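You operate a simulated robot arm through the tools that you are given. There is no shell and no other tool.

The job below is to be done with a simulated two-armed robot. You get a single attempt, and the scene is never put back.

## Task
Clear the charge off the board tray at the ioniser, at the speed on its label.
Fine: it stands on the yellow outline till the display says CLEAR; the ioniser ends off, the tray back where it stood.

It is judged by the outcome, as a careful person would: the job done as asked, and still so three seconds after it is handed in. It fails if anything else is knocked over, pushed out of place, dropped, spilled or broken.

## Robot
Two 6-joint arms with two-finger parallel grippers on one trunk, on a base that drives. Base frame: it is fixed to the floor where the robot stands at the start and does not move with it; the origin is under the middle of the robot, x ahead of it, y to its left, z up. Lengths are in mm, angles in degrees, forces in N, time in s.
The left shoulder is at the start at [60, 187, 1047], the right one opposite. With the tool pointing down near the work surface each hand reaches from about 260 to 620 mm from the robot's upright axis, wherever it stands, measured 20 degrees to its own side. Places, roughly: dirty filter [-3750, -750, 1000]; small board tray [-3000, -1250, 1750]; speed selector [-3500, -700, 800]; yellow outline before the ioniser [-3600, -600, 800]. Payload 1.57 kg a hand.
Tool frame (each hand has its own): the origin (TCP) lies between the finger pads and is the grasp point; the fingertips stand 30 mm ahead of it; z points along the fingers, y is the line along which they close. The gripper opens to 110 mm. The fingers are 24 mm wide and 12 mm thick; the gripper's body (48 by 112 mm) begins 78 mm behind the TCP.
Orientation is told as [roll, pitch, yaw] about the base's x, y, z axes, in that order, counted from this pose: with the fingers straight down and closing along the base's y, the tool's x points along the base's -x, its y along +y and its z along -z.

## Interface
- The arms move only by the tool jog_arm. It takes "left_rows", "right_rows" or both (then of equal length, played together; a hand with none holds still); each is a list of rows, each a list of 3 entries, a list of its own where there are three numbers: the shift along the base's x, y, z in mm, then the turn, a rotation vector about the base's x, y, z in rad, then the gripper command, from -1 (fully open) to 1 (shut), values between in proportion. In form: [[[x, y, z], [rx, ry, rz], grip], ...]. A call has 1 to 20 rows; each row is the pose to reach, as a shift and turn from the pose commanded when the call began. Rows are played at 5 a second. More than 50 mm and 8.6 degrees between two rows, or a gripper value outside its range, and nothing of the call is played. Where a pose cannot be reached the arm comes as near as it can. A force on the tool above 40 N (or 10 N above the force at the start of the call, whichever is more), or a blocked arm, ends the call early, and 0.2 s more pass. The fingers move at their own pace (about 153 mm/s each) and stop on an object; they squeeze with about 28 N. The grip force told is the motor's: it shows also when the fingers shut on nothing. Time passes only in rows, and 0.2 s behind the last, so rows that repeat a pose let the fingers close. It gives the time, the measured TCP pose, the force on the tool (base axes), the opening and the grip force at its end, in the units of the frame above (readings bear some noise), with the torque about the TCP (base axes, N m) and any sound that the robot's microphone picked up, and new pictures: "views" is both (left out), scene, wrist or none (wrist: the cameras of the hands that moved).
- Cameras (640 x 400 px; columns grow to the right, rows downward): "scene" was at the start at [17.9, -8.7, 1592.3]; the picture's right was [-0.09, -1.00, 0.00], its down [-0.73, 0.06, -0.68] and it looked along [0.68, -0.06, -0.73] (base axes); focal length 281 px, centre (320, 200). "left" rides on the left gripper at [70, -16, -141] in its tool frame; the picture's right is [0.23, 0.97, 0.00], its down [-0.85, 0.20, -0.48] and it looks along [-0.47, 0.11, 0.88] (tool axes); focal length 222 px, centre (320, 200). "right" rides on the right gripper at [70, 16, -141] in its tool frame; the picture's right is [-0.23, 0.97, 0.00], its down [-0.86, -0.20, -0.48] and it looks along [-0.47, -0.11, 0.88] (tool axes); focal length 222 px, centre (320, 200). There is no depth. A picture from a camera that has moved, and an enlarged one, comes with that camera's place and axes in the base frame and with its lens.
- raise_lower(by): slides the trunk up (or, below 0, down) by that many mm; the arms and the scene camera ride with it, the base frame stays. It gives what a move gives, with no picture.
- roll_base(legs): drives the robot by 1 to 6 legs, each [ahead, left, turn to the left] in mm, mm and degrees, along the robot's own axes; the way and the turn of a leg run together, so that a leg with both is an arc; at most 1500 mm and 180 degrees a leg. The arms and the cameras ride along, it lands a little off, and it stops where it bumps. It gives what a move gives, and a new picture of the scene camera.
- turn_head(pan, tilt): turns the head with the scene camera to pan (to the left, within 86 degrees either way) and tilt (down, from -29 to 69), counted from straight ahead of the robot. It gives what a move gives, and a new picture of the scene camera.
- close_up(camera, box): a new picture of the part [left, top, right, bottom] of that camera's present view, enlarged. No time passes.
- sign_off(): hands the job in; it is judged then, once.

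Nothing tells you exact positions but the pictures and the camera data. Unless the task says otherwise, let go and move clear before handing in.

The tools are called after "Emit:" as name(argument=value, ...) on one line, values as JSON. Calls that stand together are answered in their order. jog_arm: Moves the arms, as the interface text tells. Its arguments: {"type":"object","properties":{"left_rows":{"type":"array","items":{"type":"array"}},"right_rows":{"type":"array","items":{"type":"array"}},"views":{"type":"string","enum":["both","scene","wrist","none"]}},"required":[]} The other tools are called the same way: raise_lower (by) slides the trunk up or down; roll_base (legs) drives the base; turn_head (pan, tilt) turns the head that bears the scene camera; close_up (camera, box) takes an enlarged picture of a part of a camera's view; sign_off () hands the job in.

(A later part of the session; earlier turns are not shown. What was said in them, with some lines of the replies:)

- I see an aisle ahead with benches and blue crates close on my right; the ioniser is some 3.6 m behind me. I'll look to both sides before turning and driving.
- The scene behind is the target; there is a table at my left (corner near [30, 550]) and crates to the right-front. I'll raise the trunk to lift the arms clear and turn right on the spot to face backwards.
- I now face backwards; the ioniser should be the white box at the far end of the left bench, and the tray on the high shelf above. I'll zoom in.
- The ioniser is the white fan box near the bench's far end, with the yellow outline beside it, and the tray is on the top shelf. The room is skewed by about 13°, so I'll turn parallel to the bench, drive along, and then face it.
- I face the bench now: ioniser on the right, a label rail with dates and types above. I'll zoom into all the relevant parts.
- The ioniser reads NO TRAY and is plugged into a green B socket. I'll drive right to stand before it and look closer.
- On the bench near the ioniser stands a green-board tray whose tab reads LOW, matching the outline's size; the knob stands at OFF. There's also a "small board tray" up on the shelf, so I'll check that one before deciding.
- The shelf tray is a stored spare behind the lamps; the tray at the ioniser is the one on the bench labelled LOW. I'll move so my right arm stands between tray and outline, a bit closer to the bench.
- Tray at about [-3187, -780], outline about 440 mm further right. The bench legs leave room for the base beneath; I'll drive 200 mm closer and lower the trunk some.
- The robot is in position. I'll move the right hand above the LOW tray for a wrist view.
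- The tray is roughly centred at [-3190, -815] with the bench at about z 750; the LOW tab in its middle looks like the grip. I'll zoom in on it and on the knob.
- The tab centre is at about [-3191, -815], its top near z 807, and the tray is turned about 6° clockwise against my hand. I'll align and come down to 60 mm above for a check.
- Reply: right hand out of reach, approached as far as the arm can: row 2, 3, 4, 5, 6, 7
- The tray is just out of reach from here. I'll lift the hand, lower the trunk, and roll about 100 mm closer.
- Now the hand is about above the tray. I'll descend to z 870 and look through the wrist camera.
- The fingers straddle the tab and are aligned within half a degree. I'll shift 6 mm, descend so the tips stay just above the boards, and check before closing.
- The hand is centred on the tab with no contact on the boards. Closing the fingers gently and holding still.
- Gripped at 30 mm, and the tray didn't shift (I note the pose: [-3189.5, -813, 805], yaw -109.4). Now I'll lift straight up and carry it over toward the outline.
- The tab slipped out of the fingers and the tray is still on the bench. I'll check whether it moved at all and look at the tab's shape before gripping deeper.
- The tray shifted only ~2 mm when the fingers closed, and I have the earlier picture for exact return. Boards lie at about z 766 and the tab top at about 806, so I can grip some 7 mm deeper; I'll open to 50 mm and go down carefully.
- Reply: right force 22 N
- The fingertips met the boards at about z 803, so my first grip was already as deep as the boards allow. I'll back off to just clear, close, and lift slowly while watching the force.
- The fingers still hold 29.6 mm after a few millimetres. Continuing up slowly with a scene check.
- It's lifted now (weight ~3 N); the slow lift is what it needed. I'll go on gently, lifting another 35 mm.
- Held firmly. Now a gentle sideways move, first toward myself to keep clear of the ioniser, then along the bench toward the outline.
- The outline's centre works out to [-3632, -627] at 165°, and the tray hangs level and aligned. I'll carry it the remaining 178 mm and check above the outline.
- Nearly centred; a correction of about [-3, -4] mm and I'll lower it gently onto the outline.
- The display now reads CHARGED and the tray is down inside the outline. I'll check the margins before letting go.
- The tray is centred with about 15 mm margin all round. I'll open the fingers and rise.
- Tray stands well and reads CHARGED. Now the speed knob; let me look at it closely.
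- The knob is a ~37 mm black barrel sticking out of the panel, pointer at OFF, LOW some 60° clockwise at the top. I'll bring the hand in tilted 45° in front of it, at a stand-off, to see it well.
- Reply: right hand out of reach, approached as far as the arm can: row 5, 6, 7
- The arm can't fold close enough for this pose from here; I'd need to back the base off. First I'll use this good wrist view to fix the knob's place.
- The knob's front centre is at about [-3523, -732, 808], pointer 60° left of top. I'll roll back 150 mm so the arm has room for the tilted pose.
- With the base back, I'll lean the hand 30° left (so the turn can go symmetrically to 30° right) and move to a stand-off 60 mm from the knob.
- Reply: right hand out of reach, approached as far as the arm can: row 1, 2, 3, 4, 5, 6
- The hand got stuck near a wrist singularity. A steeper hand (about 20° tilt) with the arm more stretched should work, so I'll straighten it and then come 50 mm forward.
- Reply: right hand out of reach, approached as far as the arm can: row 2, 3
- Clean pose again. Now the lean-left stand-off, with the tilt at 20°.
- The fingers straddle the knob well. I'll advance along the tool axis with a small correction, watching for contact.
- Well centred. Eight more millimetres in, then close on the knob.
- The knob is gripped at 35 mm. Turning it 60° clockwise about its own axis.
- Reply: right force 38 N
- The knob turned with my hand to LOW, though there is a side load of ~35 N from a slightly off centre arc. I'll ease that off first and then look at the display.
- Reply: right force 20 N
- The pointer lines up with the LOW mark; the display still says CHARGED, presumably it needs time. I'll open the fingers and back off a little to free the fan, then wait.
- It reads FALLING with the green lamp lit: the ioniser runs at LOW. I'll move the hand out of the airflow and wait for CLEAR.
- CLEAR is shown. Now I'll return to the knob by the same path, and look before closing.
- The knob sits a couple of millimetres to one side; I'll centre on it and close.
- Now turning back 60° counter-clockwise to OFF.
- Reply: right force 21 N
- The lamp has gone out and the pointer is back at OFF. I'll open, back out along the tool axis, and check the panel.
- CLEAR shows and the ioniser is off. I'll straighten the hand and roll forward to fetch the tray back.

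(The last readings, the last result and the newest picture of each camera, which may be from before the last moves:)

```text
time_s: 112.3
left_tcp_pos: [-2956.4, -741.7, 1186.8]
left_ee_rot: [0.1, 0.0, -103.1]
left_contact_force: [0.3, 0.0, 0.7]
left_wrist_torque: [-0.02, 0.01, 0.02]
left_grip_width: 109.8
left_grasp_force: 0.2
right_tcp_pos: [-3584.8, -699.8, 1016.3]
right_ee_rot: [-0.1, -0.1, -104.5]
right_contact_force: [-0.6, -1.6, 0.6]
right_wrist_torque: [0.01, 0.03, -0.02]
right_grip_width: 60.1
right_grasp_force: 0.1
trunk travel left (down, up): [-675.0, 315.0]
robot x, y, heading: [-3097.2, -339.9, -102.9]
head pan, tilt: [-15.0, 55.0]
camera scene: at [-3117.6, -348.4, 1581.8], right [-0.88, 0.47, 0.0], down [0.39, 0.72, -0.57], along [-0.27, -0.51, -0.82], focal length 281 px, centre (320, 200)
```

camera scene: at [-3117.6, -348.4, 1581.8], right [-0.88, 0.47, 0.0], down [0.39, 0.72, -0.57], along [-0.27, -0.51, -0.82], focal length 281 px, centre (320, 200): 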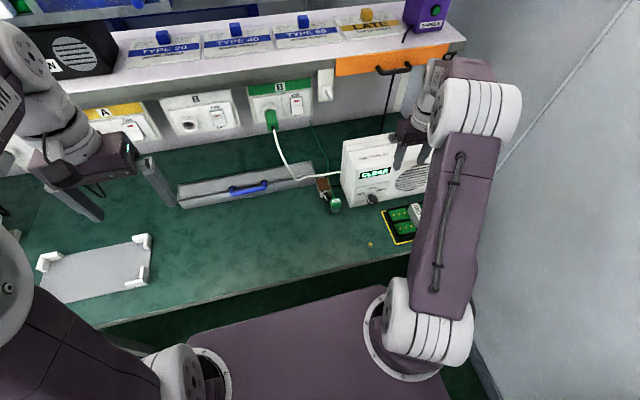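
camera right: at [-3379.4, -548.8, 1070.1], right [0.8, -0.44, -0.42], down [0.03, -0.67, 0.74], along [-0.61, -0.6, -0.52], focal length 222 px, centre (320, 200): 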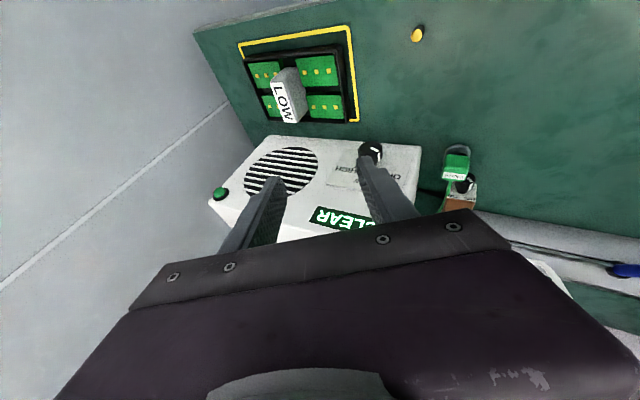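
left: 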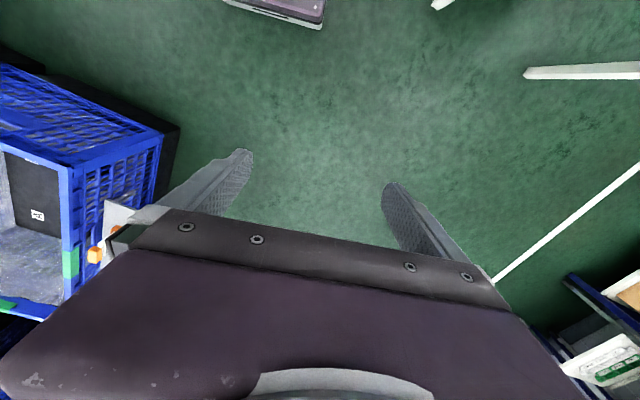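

The base is back within a couple of millimetres of the earlier stand. Moving over the tray and down to a check height.

Emit:
jog_arm(right_rows=[[[-16, 24, 0], [0, 0, 0], -0.09], [[-32, 49, 0], [0, 0, 0], -0.09], [[-48, 72, -15], [0, 0, 0], -0.09], [[-48, 72, -60], [0, 0, 0], -0.09], [[-48, 72, -105], [0, 0, 0], -0.09], [[-48, 72, -140], [0, 0, 0], -0.09], [[-48, 72, -140], [0, 0, 0], -0.09]], views="wrist")

Emit:
close_up(camera="right", box=[220, 80, 440, 240])

Emit:
close_up(camera="scene", box=[330, 130, 460, 250])

```text
time_s: 113.9
left_tcp_pos: [-2955.8, -741.3, 1186.9]
left_ee_rot: [0.0, 0.0, -103.0]
left_contact_force: [-0.9, -0.3, -0.1]
left_wrist_torque: [0.01, -0.01, 0.03]
left_grip_width: 110.2
left_grasp_force: 0.1
right_tcp_pos: [-3632.6, -629.3, 877.6]
right_ee_rot: [-0.2, -0.1, -104.5]
right_contact_force: [0.4, 0.5, 0.1]
right_wrist_torque: [-0.01, 0.04, -0.04]
right_grip_width: 60.1
right_grasp_force: 0.0
trunk travel left (down, up): [-675.0, 315.0]
robot x, y, heading: [-3097.8, -343.2, -102.6]
head pan, tilt: [-15.0, 55.0]
camera right: at [-3600.0, -564.9, 1016.5], right [0.89, -0.46, 0.0], down [-0.41, -0.78, 0.48], along [-0.22, -0.42, -0.88], focal length 222 px, centre (320, 200)
```

right: 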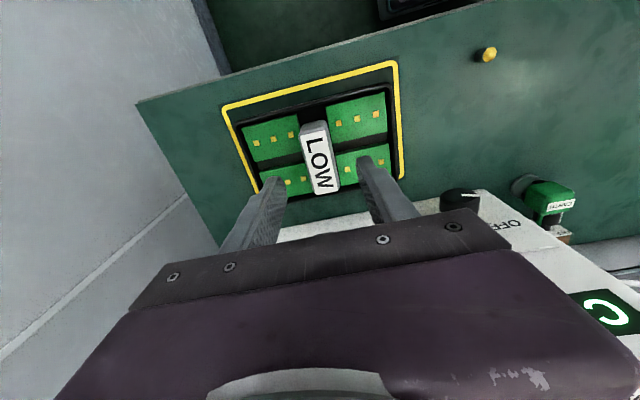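

```text
2.50 times, centred on (330, 160) of right
camera zoom: at [-3600.0, -564.9, 1016.5], right [0.89, -0.46, 0.0], down [-0.41, -0.78, 0.48], along [-0.22, -0.42, -0.88], focal length 555 px, centre (295, 300)
```

zoom: 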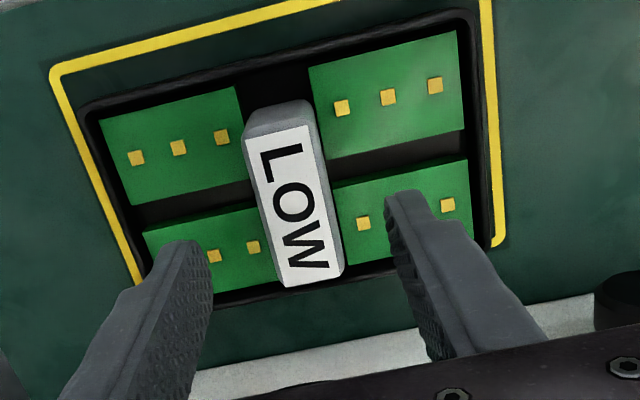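

```text
3.33 times, centred on (395, 190) of scene
camera zoom: at [-3117.2, -348.6, 1581.8], right [-0.88, 0.47, 0.0], down [0.39, 0.72, -0.57], along [-0.27, -0.51, -0.82], focal length 935 px, centre (70, 233)
```

zoom: 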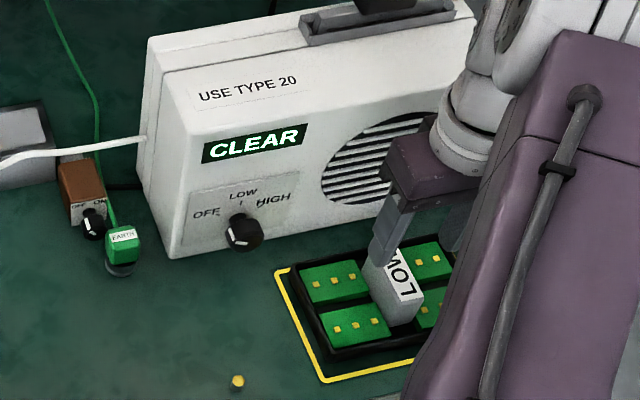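

The ioniser hasn't budged and the tab is centred under the hand. Lowering to grip height and closing gently.

Emit:
jog_arm(right_rows=[[[0, 0, -25], [0, 0, 0], 0.0], [[0, 0, -48], [0, 0, 0], 0.0], [[0, 0, -62], [0, 0, 0], 0.0], [[0, 0, -69], [0, 0, 0], 0.0], [[0, 0, -71.5], [0, 0, 0], 0.0], [[0, 0, -71.5], [0, 0, 0], 0.0]], views="wrist")

```text
time_s: 115.3
left_tcp_pos: [-2957.3, -742.7, 1187.0]
left_ee_rot: [0.0, 0.0, -103.1]
left_contact_force: [0.0, 0.0, 0.3]
left_wrist_torque: [0.03, 0.02, 0.01]
left_grip_width: 110.0
left_grasp_force: 0.1
right_tcp_pos: [-3632.2, -628.6, 804.8]
right_ee_rot: [0.0, -0.1, -104.5]
right_contact_force: [0.1, 0.3, -0.2]
right_wrist_torque: [0.01, 0.01, -0.02]
right_grip_width: 54.8
right_grasp_force: 0.1
trunk travel left (down, up): [-675.0, 315.0]
robot x, y, heading: [-3093.1, -342.7, -102.8]
head pan, tilt: [-15.0, 55.0]
camera right: at [-3600.2, -564.0, 944.3], right [0.89, -0.46, 0.0], down [-0.41, -0.78, 0.48], along [-0.22, -0.42, -0.88], focal length 222 px, centre (320, 200)
```

right: 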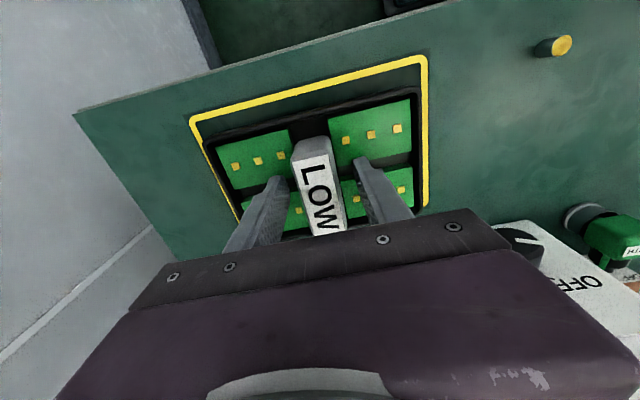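

The view matches the earlier in-hand view almost pixel for pixel. Closing and lifting slowly.

Emit:
jog_arm(right_rows=[[[0, 0, 0], [0, 0, 0], 0.4], [[0, 0, 0], [0, 0, 0], 0.7], [[0, 0, 0], [0, 0, 0], 1], [[0, 0, 0], [0, 0, 0], 1], [[0, 0, 0], [0, 0, 0], 1], [[0, 0, 1], [0, 0, 0], 1], [[0, 0, 2], [0, 0, 0], 1], [[0, 0, 4], [0, 0, 0], 1], [[0, 0, 6], [0, 0, 0], 1], [[0, 0, 8], [0, 0, 0], 1], [[0, 0, 10], [0, 0, 0], 1], [[0, 0, 12], [0, 0, 0], 1], [[0, 0, 12], [0, 0, 0], 1]], views="both")

```text
time_s: 118.1
left_tcp_pos: [-2957.6, -742.2, 1186.5]
left_ee_rot: [-0.1, 0.0, -103.1]
left_contact_force: [0.8, -0.8, 0.5]
left_wrist_torque: [0.0, -0.02, -0.01]
left_grip_width: 109.9
left_grasp_force: 0.0
right_tcp_pos: [-3632.0, -627.3, 817.1]
right_ee_rot: [0.0, 0.1, -104.5]
right_contact_force: [-0.4, 0.8, -2.0]
right_wrist_torque: [0.0, 0.01, -0.01]
right_grip_width: 29.4
right_grasp_force: 28.2
trunk travel left (down, up): [-675.0, 315.0]
robot x, y, heading: [-3094.4, -342.9, -103.2]
head pan, tilt: [-15.0, 55.0]
camera scene: at [-3118.1, -349.0, 1581.7], right [-0.88, 0.47, 0.0], down [0.39, 0.72, -0.57], along [-0.27, -0.51, -0.82], focal length 281 px, centre (320, 200)
camera right: at [-3600.1, -563.1, 955.9], right [0.89, -0.46, 0.0], down [-0.41, -0.78, 0.48], along [-0.22, -0.42, -0.88], focal length 222 px, centre (320, 200)
```

scene: 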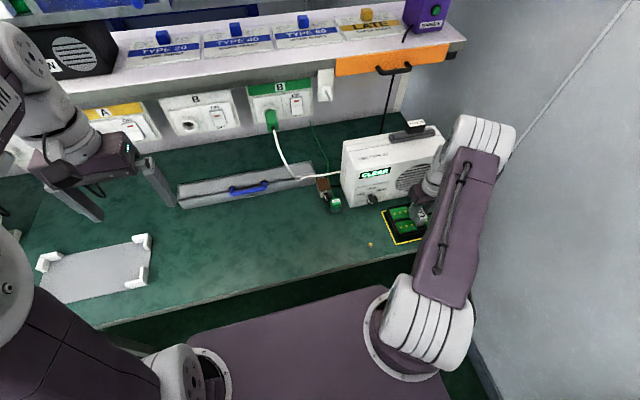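
right: 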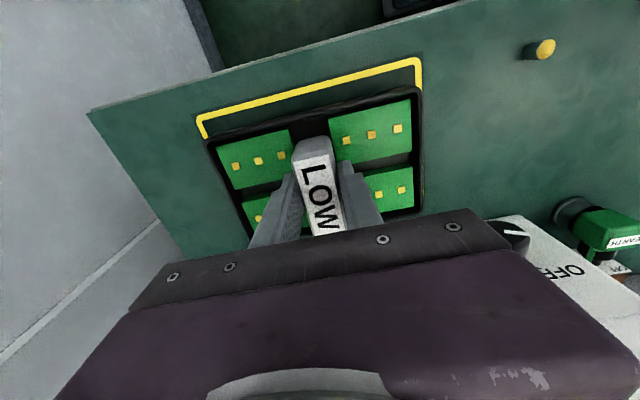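

Lifted firmly. Carrying it back along the same route, slowly.

Emit:
jog_arm(right_rows=[[[0, 0, 2], [0, 0, 0], 1], [[0, 0, 6], [0, 0, 0], 1], [[0, 0, 11], [0, 0, 0], 1], [[0, 0, 16], [0, 0, 0], 1], [[0, 0, 21], [0, 0, 0], 1], [[0, 0, 26], [0, 0, 0], 1], [[0, 0, 31], [0, 0, 0], 1], [[0, 1, 36], [0, 0, 0], 1], [[0, 3, 39], [0, 0, 0], 1], [[2, 3, 40], [0, 0, 0], 1], [[9, 2, 40], [0, 0, 0], 1], [[20, 0, 40], [0, 0, 0], 1], [[35, -4, 40], [0, 0, 0], 1], [[52, -8, 40], [0, 0, 0], 1], [[70, -12, 40], [0, 0, 0], 1], [[88, -17, 40], [0, 0, 0], 1], [[104, -21, 40], [0, 0, 0], 1], [[117, -25, 40], [0, 0, 0], 1], [[126, -27, 40], [0, 0, 0], 1], [[130, -28, 40], [0, 0, 0], 1]], views="wrist")

```text
time_s: 122.3
left_tcp_pos: [-2957.1, -742.2, 1187.2]
left_ee_rot: [0.0, 0.0, -103.2]
left_contact_force: [-0.1, 0.2, 0.3]
left_wrist_torque: [-0.01, 0.0, -0.02]
left_grip_width: 110.1
left_grasp_force: 0.0
right_tcp_pos: [-3502.5, -655.3, 856.5]
right_ee_rot: [-0.1, 0.1, -104.6]
right_contact_force: [-0.2, -0.5, -1.6]
right_wrist_torque: [0.01, 0.0, -0.01]
right_grip_width: 29.3
right_grasp_force: 27.8
trunk travel left (down, up): [-675.0, 315.0]
robot x, y, heading: [-3094.3, -338.1, -102.7]
head pan, tilt: [-15.0, 55.0]
camera right: at [-3469.9, -592.0, 996.6], right [0.89, -0.46, 0.0], down [-0.41, -0.78, 0.48], along [-0.22, -0.42, -0.88], focal length 222 px, centre (320, 200)
```

right: 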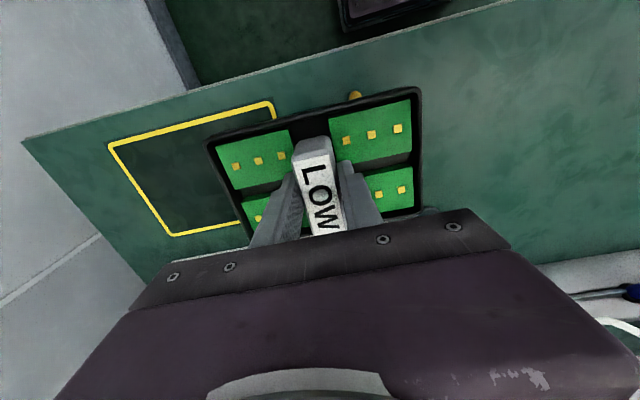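

Emit:
jog_arm(right_rows=[[[6, -2, 0], [0, 0, 0], 1], [[15, -4, 0], [0, 0, 0], 1], [[28, -7, 0], [0, 0, 0], 1], [[44, -11, 0], [0, 0, 0], 1], [[61, -15, 0], [0, 0, -0.0085], 1], [[79, -19, 0], [0, 0, -0.017], 1], [[97, -24, 0], [0, 0, -0.0255], 1], [[115, -29, 0], [0, 0, -0.034], 1], [[133, -34, 0], [0, 0, -0.0425], 1], [[151, -39, 0], [0, 0, -0.051], 1], [[168, -44, 0], [0, 0, -0.0595], 1], [[185, -50, 0], [0, 0, -0.068], 1], [[201, -57, 0], [0, 0, -0.0765], 1], [[216, -66, 0], [0, 0, -0.0855], 1], [[231, -77, 0], [0, 0, -0.0855], 1], [[245, -89, 0], [0, 0, -0.0855], 1], [[257, -101, 0], [0, 0, -0.0855], 1], [[267, -110, 0], [0, 0, -0.0855], 1], [[274, -117, 0], [0, 0, -0.0855], 1], [[278, -120, 0], [0, 0, -0.0855], 1]], views="wrist")

```text
time_s: 126.5
left_tcp_pos: [-2956.4, -742.7, 1186.8]
left_ee_rot: [0.0, 0.1, -103.1]
left_contact_force: [-0.2, -0.2, -0.2]
left_wrist_torque: [0.0, 0.02, -0.02]
left_grip_width: 110.0
left_grasp_force: 0.1
right_tcp_pos: [-3225.8, -775.5, 856.7]
right_ee_rot: [-0.1, 0.0, -109.3]
right_contact_force: [0.3, -0.1, -2.4]
right_wrist_torque: [0.04, 0.02, -0.01]
right_grip_width: 29.6
right_grasp_force: 27.6
trunk travel left (down, up): [-675.0, 315.0]
robot x, y, heading: [-3095.6, -344.1, -103.3]
head pan, tilt: [-15.0, 55.0]
camera right: at [-3187.7, -715.0, 997.0], right [0.84, -0.54, 0.0], down [-0.47, -0.74, 0.48], along [-0.26, -0.4, -0.88], focal length 222 px, centre (320, 200)
```

right: 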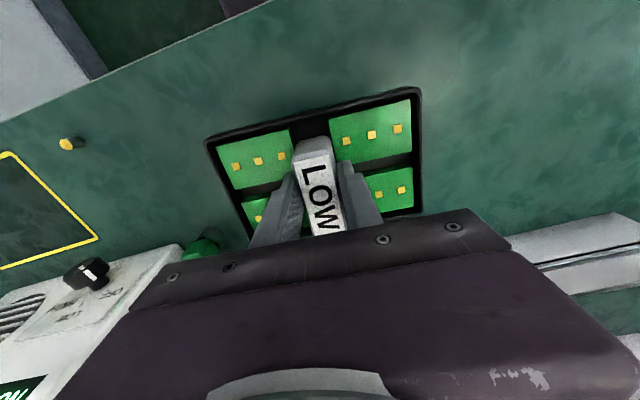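

Emit:
jog_arm(right_rows=[[[3, -3, 0], [0, 0, 0], 1], [[9, -9, 0], [0, 0, 0], 1], [[17, -16, 0], [0, 0, 0], 1], [[26, -25, 0], [0, 0, 0], 1], [[33, -32, 0], [0, 0, 0], 1], [[37, -35.5, 0], [0, 0, 0], 1], [[38.3, -36.7, 0], [0, 0, 0], 1], [[38.3, -36.7, 0], [0, 0, 0], 1], [[38.3, -36.7, 0], [0, 0, 0], 1]], views="both")

Emit:
close_up(camera="right", box=[0, 100, 240, 280])

```text
time_s: 128.5
left_tcp_pos: [-2957.8, -741.7, 1186.3]
left_ee_rot: [-0.1, 0.0, -103.0]
left_contact_force: [-0.1, 1.2, -0.7]
left_wrist_torque: [0.01, -0.01, 0.01]
left_grip_width: 110.1
left_grasp_force: 0.1
right_tcp_pos: [-3185.6, -813.2, 855.4]
right_ee_rot: [0.0, 0.0, -109.4]
right_contact_force: [-0.1, -0.1, -2.0]
right_wrist_torque: [0.0, 0.01, 0.01]
right_grip_width: 29.7
right_grasp_force: 28.2
trunk travel left (down, up): [-675.0, 315.0]
robot x, y, heading: [-3097.5, -344.0, -103.3]
head pan, tilt: [-15.0, 55.0]
camera scene: at [-3117.7, -349.2, 1581.8], right [-0.88, 0.47, 0.0], down [0.39, 0.72, -0.57], along [-0.27, -0.51, -0.82], focal length 281 px, centre (320, 200)
camera right: at [-3147.8, -752.5, 995.7], right [0.84, -0.54, 0.0], down [-0.47, -0.74, 0.48], along [-0.26, -0.4, -0.88], focal length 222 px, centre (320, 200)
```

scene: 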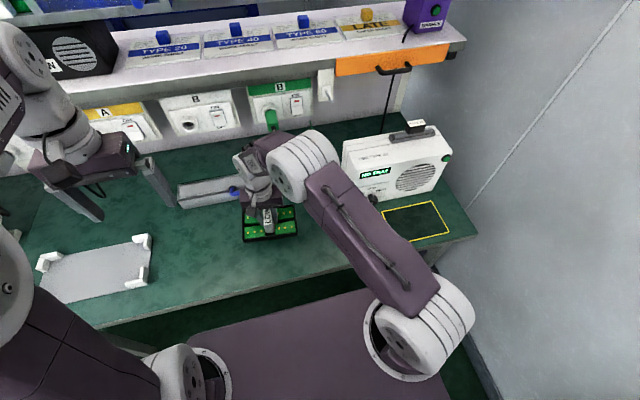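
right: 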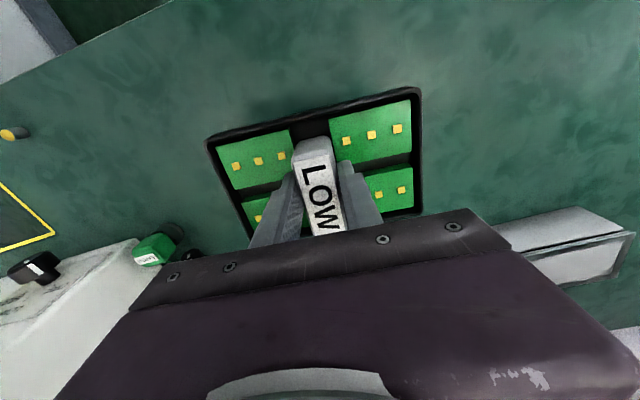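

```text
2.22 times, centred on (120, 190) of right
camera zoom: at [-3147.8, -752.5, 995.7], right [0.84, -0.54, 0.0], down [-0.47, -0.74, 0.48], along [-0.26, -0.4, -0.88], focal length 494 px, centre (764, 222)
```

zoom: 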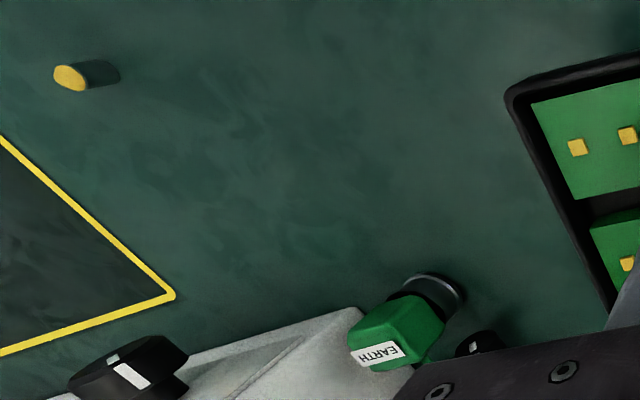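

Hovering about over its old place. I'll lower to the height at which I had taken a reference picture and compare.

Emit:
jog_arm(right_rows=[[[0, 0, -3], [0, 0, 0], 1], [[0, 0, -8], [0, 0, 0], 1], [[0, 0, -14], [0, 0, 0], 1], [[0, 0, -20], [0, 0, 0], 1], [[0, 0, -26], [0, 0, 0], 1], [[0, 0, -31], [0, 0, 0], 1], [[0, 0, -34], [0, 0, 0], 1], [[0, 0, -36], [0, 0, 0], 1], [[0, 0, -36], [0, 0, 0], 1]], views="wrist")

Emit:
close_up(camera="scene", box=[220, 170, 340, 270])

```text
time_s: 130.5
left_tcp_pos: [-2956.2, -741.0, 1186.0]
left_ee_rot: [0.0, 0.0, -103.1]
left_contact_force: [-0.4, -0.3, -0.4]
left_wrist_torque: [0.0, 0.03, 0.03]
left_grip_width: 109.9
left_grasp_force: 0.1
right_tcp_pos: [-3186.8, -812.5, 819.5]
right_ee_rot: [-0.1, -0.1, -109.3]
right_contact_force: [-0.1, 0.6, -2.3]
right_wrist_torque: [0.03, 0.02, -0.02]
right_grip_width: 29.4
right_grasp_force: 28.3
trunk travel left (down, up): [-675.0, 315.0]
robot x, y, heading: [-3096.6, -341.9, -103.3]
head pan, tilt: [-15.0, 55.0]
camera right: at [-3148.7, -752.0, 958.8], right [0.84, -0.54, 0.0], down [-0.47, -0.74, 0.48], along [-0.26, -0.4, -0.88], focal length 222 px, centre (320, 200)
```

right: 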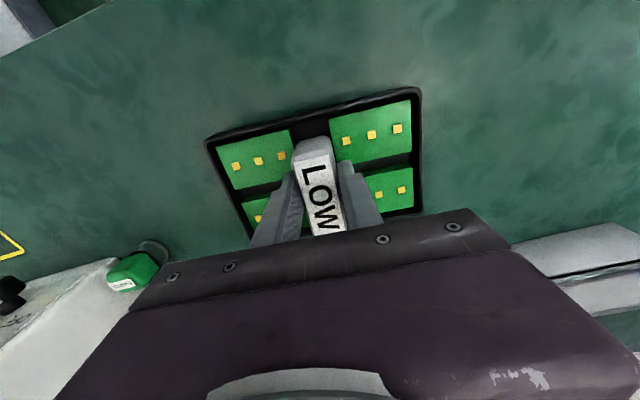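

```text
4.00 times, centred on (280, 220) of scene
camera zoom: at [-3117.6, -349.2, 1581.8], right [-0.88, 0.47, 0.0], down [0.39, 0.72, -0.57], along [-0.27, -0.51, -0.82], focal length 1122 px, centre (480, 120)
```

zoom: 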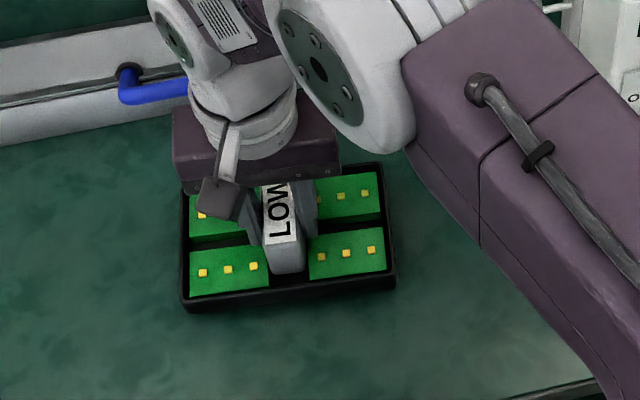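

Compared with the reference it sits a millimetre or two too far left and back; I'll correct by that and set it down.

Emit:
jog_arm(right_rows=[[[-0.6, 0.6, -2], [0, 0, 0], 1], [[-1.2, 1.2, -5], [0, 0, 0], 1], [[-1.2, 1.2, -8], [0, 0, 0], 1], [[-1.2, 1.2, -10], [0, 0, 0], 1], [[-1.2, 1.2, -12], [0, 0, 0], 1], [[-1.2, 1.2, -13], [0, 0, 0], 1], [[-1.2, 1.2, -14], [0, 0, 0], 1], [[-1.2, 1.2, -14], [0, 0, 0], 1]], views="wrist")

Emit:
close_up(camera="scene", box=[220, 170, 340, 270])

```text
time_s: 132.3
left_tcp_pos: [-2957.5, -742.4, 1186.1]
left_ee_rot: [0.0, 0.0, -103.1]
left_contact_force: [0.1, 0.2, 0.3]
left_wrist_torque: [0.02, 0.02, 0.01]
left_grip_width: 109.8
left_grasp_force: 0.0
right_tcp_pos: [-3189.5, -810.7, 805.0]
right_ee_rot: [-0.1, -0.2, -109.4]
right_contact_force: [0.1, 0.7, -0.3]
right_wrist_torque: [-0.11, -0.1, 0.06]
right_grip_width: 29.5
right_grasp_force: 28.5
trunk travel left (down, up): [-675.0, 315.0]
robot x, y, heading: [-3092.0, -346.3, -102.9]
head pan, tilt: [-15.0, 55.0]
camera right: at [-3150.6, -750.0, 944.6], right [0.84, -0.54, 0.0], down [-0.47, -0.74, 0.48], along [-0.26, -0.4, -0.88], focal length 222 px, centre (320, 200)
```

right: 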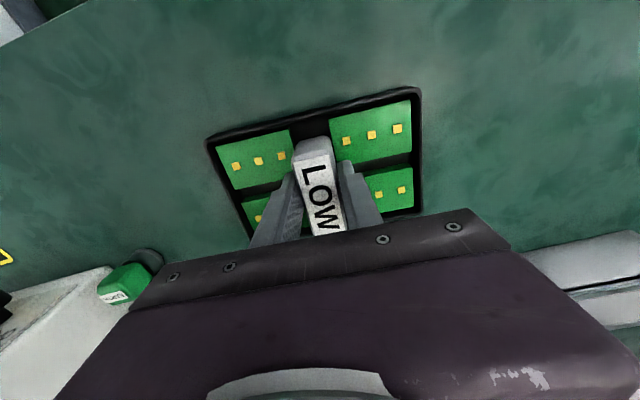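

```text
4.00 times, centred on (280, 220) of scene
camera zoom: at [-3117.7, -348.8, 1581.8], right [-0.88, 0.47, 0.0], down [0.39, 0.72, -0.57], along [-0.27, -0.51, -0.82], focal length 1122 px, centre (480, 120)
```

zoom: 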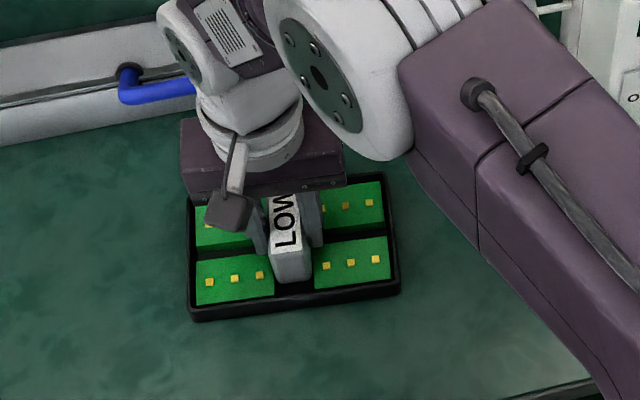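

The tray stands within about a millimetre of where it was (the background shifted by the same couple of pixels). Releasing and rising.

Emit:
jog_arm(right_rows=[[[0, 0, 0], [0, 0, 0], 0.42], [[0, 0, 0.5], [0, 0, 0], 0.3], [[0, 0, 0.5], [0, 0, 0], 0.1], [[0, 0, 0.5], [0, 0, 0], 0.0], [[0, 0, 8], [0, 0, 0], 0.0], [[0, 0, 25], [0, 0, 0], 0.0], [[0, 0, 60], [0, 0, 0], 0.0], [[0, 0, 105], [0, 0, 0], 0.0], [[0, 10, 150], [0, 0, 0], 0.0], [[-20, 35, 190], [0, 0, 0], 0.0], [[-50, 70, 210], [0, 0, 0], 0.0], [[-85, 100, 220], [0, 0, 0], 0.0], [[-120, 130, 220], [0, 0, 0], 0.0], [[-120, 130, 220], [0, 0, 0], 0.0]], views="both")

Emit:
close_up(camera="scene", box=[220, 170, 340, 270])

Emit:
close_up(camera="scene", box=[310, 120, 460, 250])

```text
refused: row 10 steps farther than a row can; nothing moved
```

```text
4.00 times, centred on (280, 220) of scene
camera zoom: at [-3117.7, -348.8, 1581.8], right [-0.88, 0.47, 0.0], down [0.39, 0.72, -0.57], along [-0.27, -0.51, -0.82], focal length 1122 px, centre (480, 120)
```

zoom: 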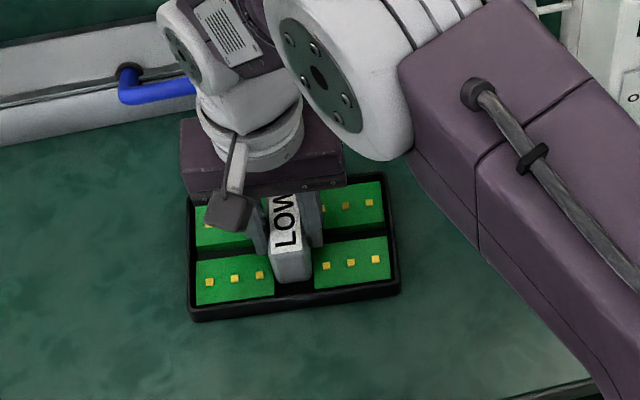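

```text
3.08 times, centred on (385, 185) of scene
camera zoom: at [-3117.7, -348.8, 1581.8], right [-0.88, 0.47, 0.0], down [0.39, 0.72, -0.57], along [-0.27, -0.51, -0.82], focal length 863 px, centre (120, 246)
```

zoom: 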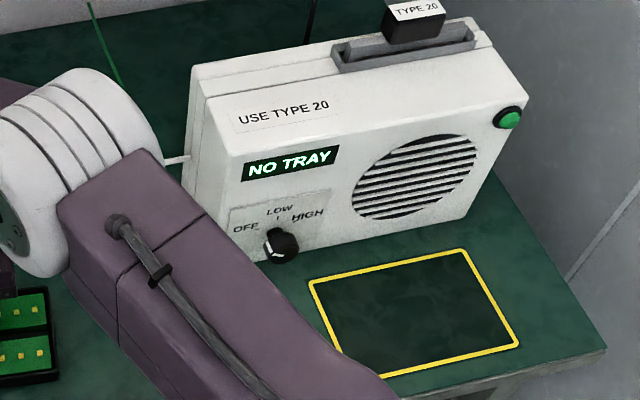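

One row stepped too far, so nothing moved; I'll repeat the release with shorter steps.

Emit:
jog_arm(right_rows=[[[0, 0, 0], [0, 0, 0], 0.42], [[0, 0, 0.5], [0, 0, 0], 0.3], [[0, 0, 0.5], [0, 0, 0], 0.1], [[0, 0, 0.5], [0, 0, 0], 0.0], [[0, 0, 8], [0, 0, 0], 0.0], [[0, 0, 25], [0, 0, 0], 0.0], [[0, 0, 60], [0, 0, 0], 0.0], [[0, 0, 100], [0, 0, 0], 0.0], [[0, 10, 140], [0, 0, 0], 0.0], [[-15, 30, 170], [0, 0, 0], 0.0], [[-45, 55, 190], [0, 0, 0], 0.0], [[-75, 85, 200], [0, 0, 0], 0.0], [[-105, 115, 200], [0, 0, 0], 0.0], [[-105, 115, 200], [0, 0, 0], 0.0]], views="both")

Emit:
close_up(camera="scene", box=[220, 170, 340, 270])

Emit:
close_up(camera="right", box=[200, 60, 520, 260])

```text
time_s: 135.3
left_tcp_pos: [-2956.3, -744.1, 1186.8]
left_ee_rot: [0.0, 0.0, -103.0]
left_contact_force: [0.6, -0.3, 0.4]
left_wrist_torque: [-0.02, 0.02, 0.02]
left_grip_width: 109.9
left_grasp_force: 0.1
right_tcp_pos: [-3295.0, -696.4, 1006.2]
right_ee_rot: [-0.2, 0.0, -109.4]
right_contact_force: [0.3, 0.2, 0.3]
right_wrist_torque: [0.0, 0.04, 0.0]
right_grip_width: 55.2
right_grasp_force: 0.1
trunk travel left (down, up): [-675.0, 315.0]
robot x, y, heading: [-3093.6, -340.2, -103.1]
head pan, tilt: [-15.0, 55.0]
camera scene: at [-3117.1, -349.7, 1581.8], right [-0.88, 0.47, 0.0], down [0.39, 0.72, -0.57], along [-0.27, -0.51, -0.82], focal length 281 px, centre (320, 200)
camera right: at [-3256.0, -635.6, 1146.6], right [0.84, -0.54, 0.0], down [-0.47, -0.74, 0.48], along [-0.26, -0.4, -0.88], focal length 222 px, centre (320, 200)
```

scene: 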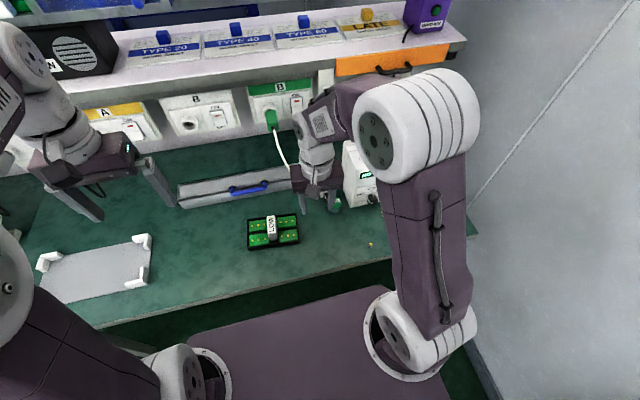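
right: 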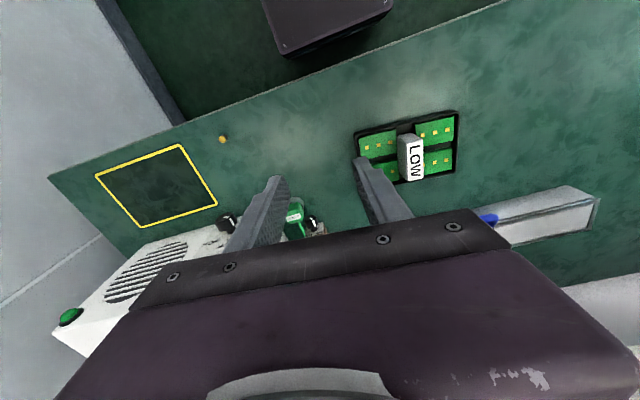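

```text
4.00 times, centred on (280, 220) of scene
camera zoom: at [-3117.1, -349.7, 1581.8], right [-0.88, 0.47, 0.0], down [0.39, 0.72, -0.57], along [-0.27, -0.51, -0.82], focal length 1122 px, centre (480, 120)
```

zoom: 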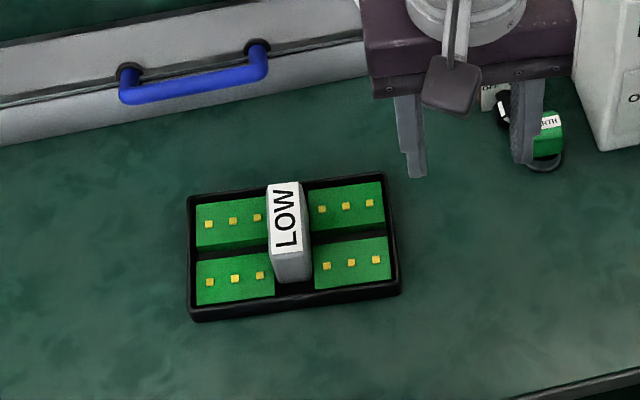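

```text
2.00 times, centred on (360, 160) of right
camera zoom: at [-3256.0, -635.6, 1146.6], right [0.84, -0.54, 0.0], down [-0.47, -0.74, 0.48], along [-0.26, -0.4, -0.88], focal length 444 px, centre (240, 280)
```

zoom: 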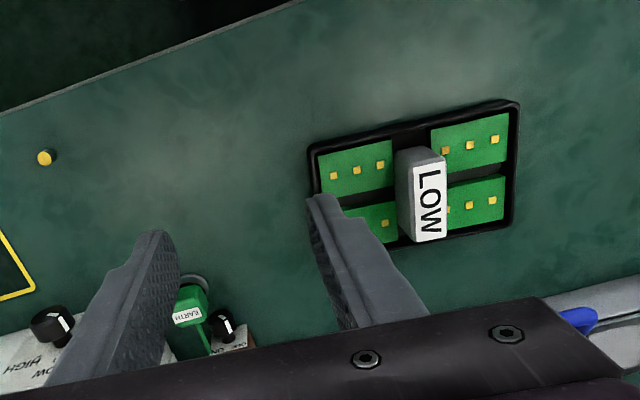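

The tray is back in place, the ioniser reads NO TRAY and is off. I'll back away from the bench and take a last look.

Emit:
roll_base(legs=[[-300, 0, 0]])

Emit:
close_up(camera="scene", box=[220, 60, 460, 210])

```text
time_s: 137.3
left_tcp_pos: [-2892.4, -466.0, 1186.2]
left_ee_rot: [0.1, 0.1, -103.0]
left_contact_force: [0.4, -0.3, 0.7]
left_wrist_torque: [-0.01, 0.04, 0.01]
left_grip_width: 110.0
left_grasp_force: 0.1
right_tcp_pos: [-3230.1, -420.4, 1006.5]
right_ee_rot: [-0.1, 0.0, -109.3]
right_contact_force: [-0.7, 0.3, 0.0]
right_wrist_torque: [0.03, 0.02, -0.03]
right_grip_width: 55.2
right_grasp_force: 0.1
trunk travel left (down, up): [-675.0, 315.0]
robot x, y, heading: [-3033.0, -70.2, -103.2]
head pan, tilt: [-15.0, 55.0]
camera scene: at [-3053.9, -74.1, 1581.7], right [-0.88, 0.47, 0.0], down [0.38, 0.72, -0.57], along [-0.27, -0.51, -0.82], focal length 281 px, centre (320, 200)
```

scene: 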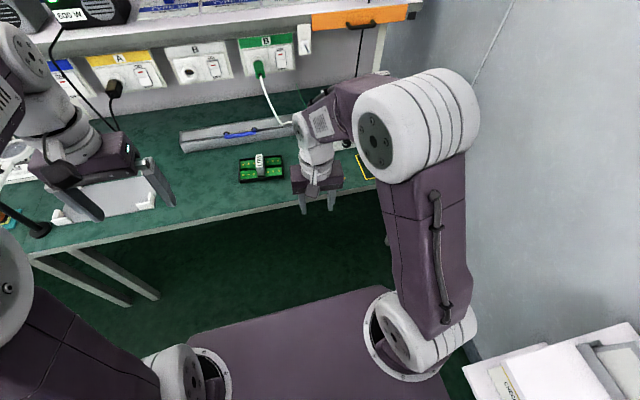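

```text
2.67 times, centred on (340, 135) of scene
camera zoom: at [-3053.9, -74.1, 1581.7], right [-0.88, 0.47, 0.0], down [0.38, 0.72, -0.57], along [-0.27, -0.51, -0.82], focal length 748 px, centre (267, 373)
```

zoom: 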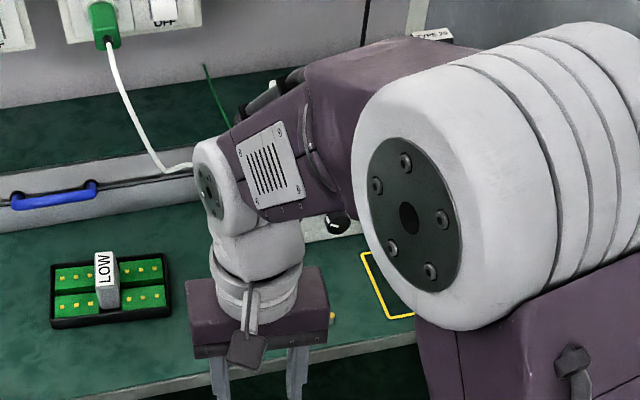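

Everything stands where it should: the tray is in its old place, the knob is at OFF, the yellow post and the cables are untouched, and the hands are clear. Handing in.

Emit:
sign_off()

```text
The job is handed in.
```

The board tray labelled LOW has had its charge cleared at the ioniser, and I've handed the job in.

- **Clearing:** I set the tray inside the yellow outline and turned the knob to LOW. The display went from CHARGED to FALLING to CLEAR. The tray stayed on the outline until after I had turned the knob back to OFF.
- **Ioniser:** the knob is at OFF, the green lamp is out, and the display read NO TRAY once the tray was lifted away. The pictures showed no sign that the ioniser had moved.
- **Tray:** it is back within about a millimetre of where it first stood, judged by comparing pictures. On the first lift the tab slipped out of the fingers and the tray shifted about 2 mm. I corrected for that when setting it down.
- **Contact:** while trying for a deeper grip, the fingertips pressed on the boards in the tray at about 22 N for a moment. I saw no damage.

I took "the board tray" to be the one on the bench by the ioniser. The small board tray on the top shelf was not touched.
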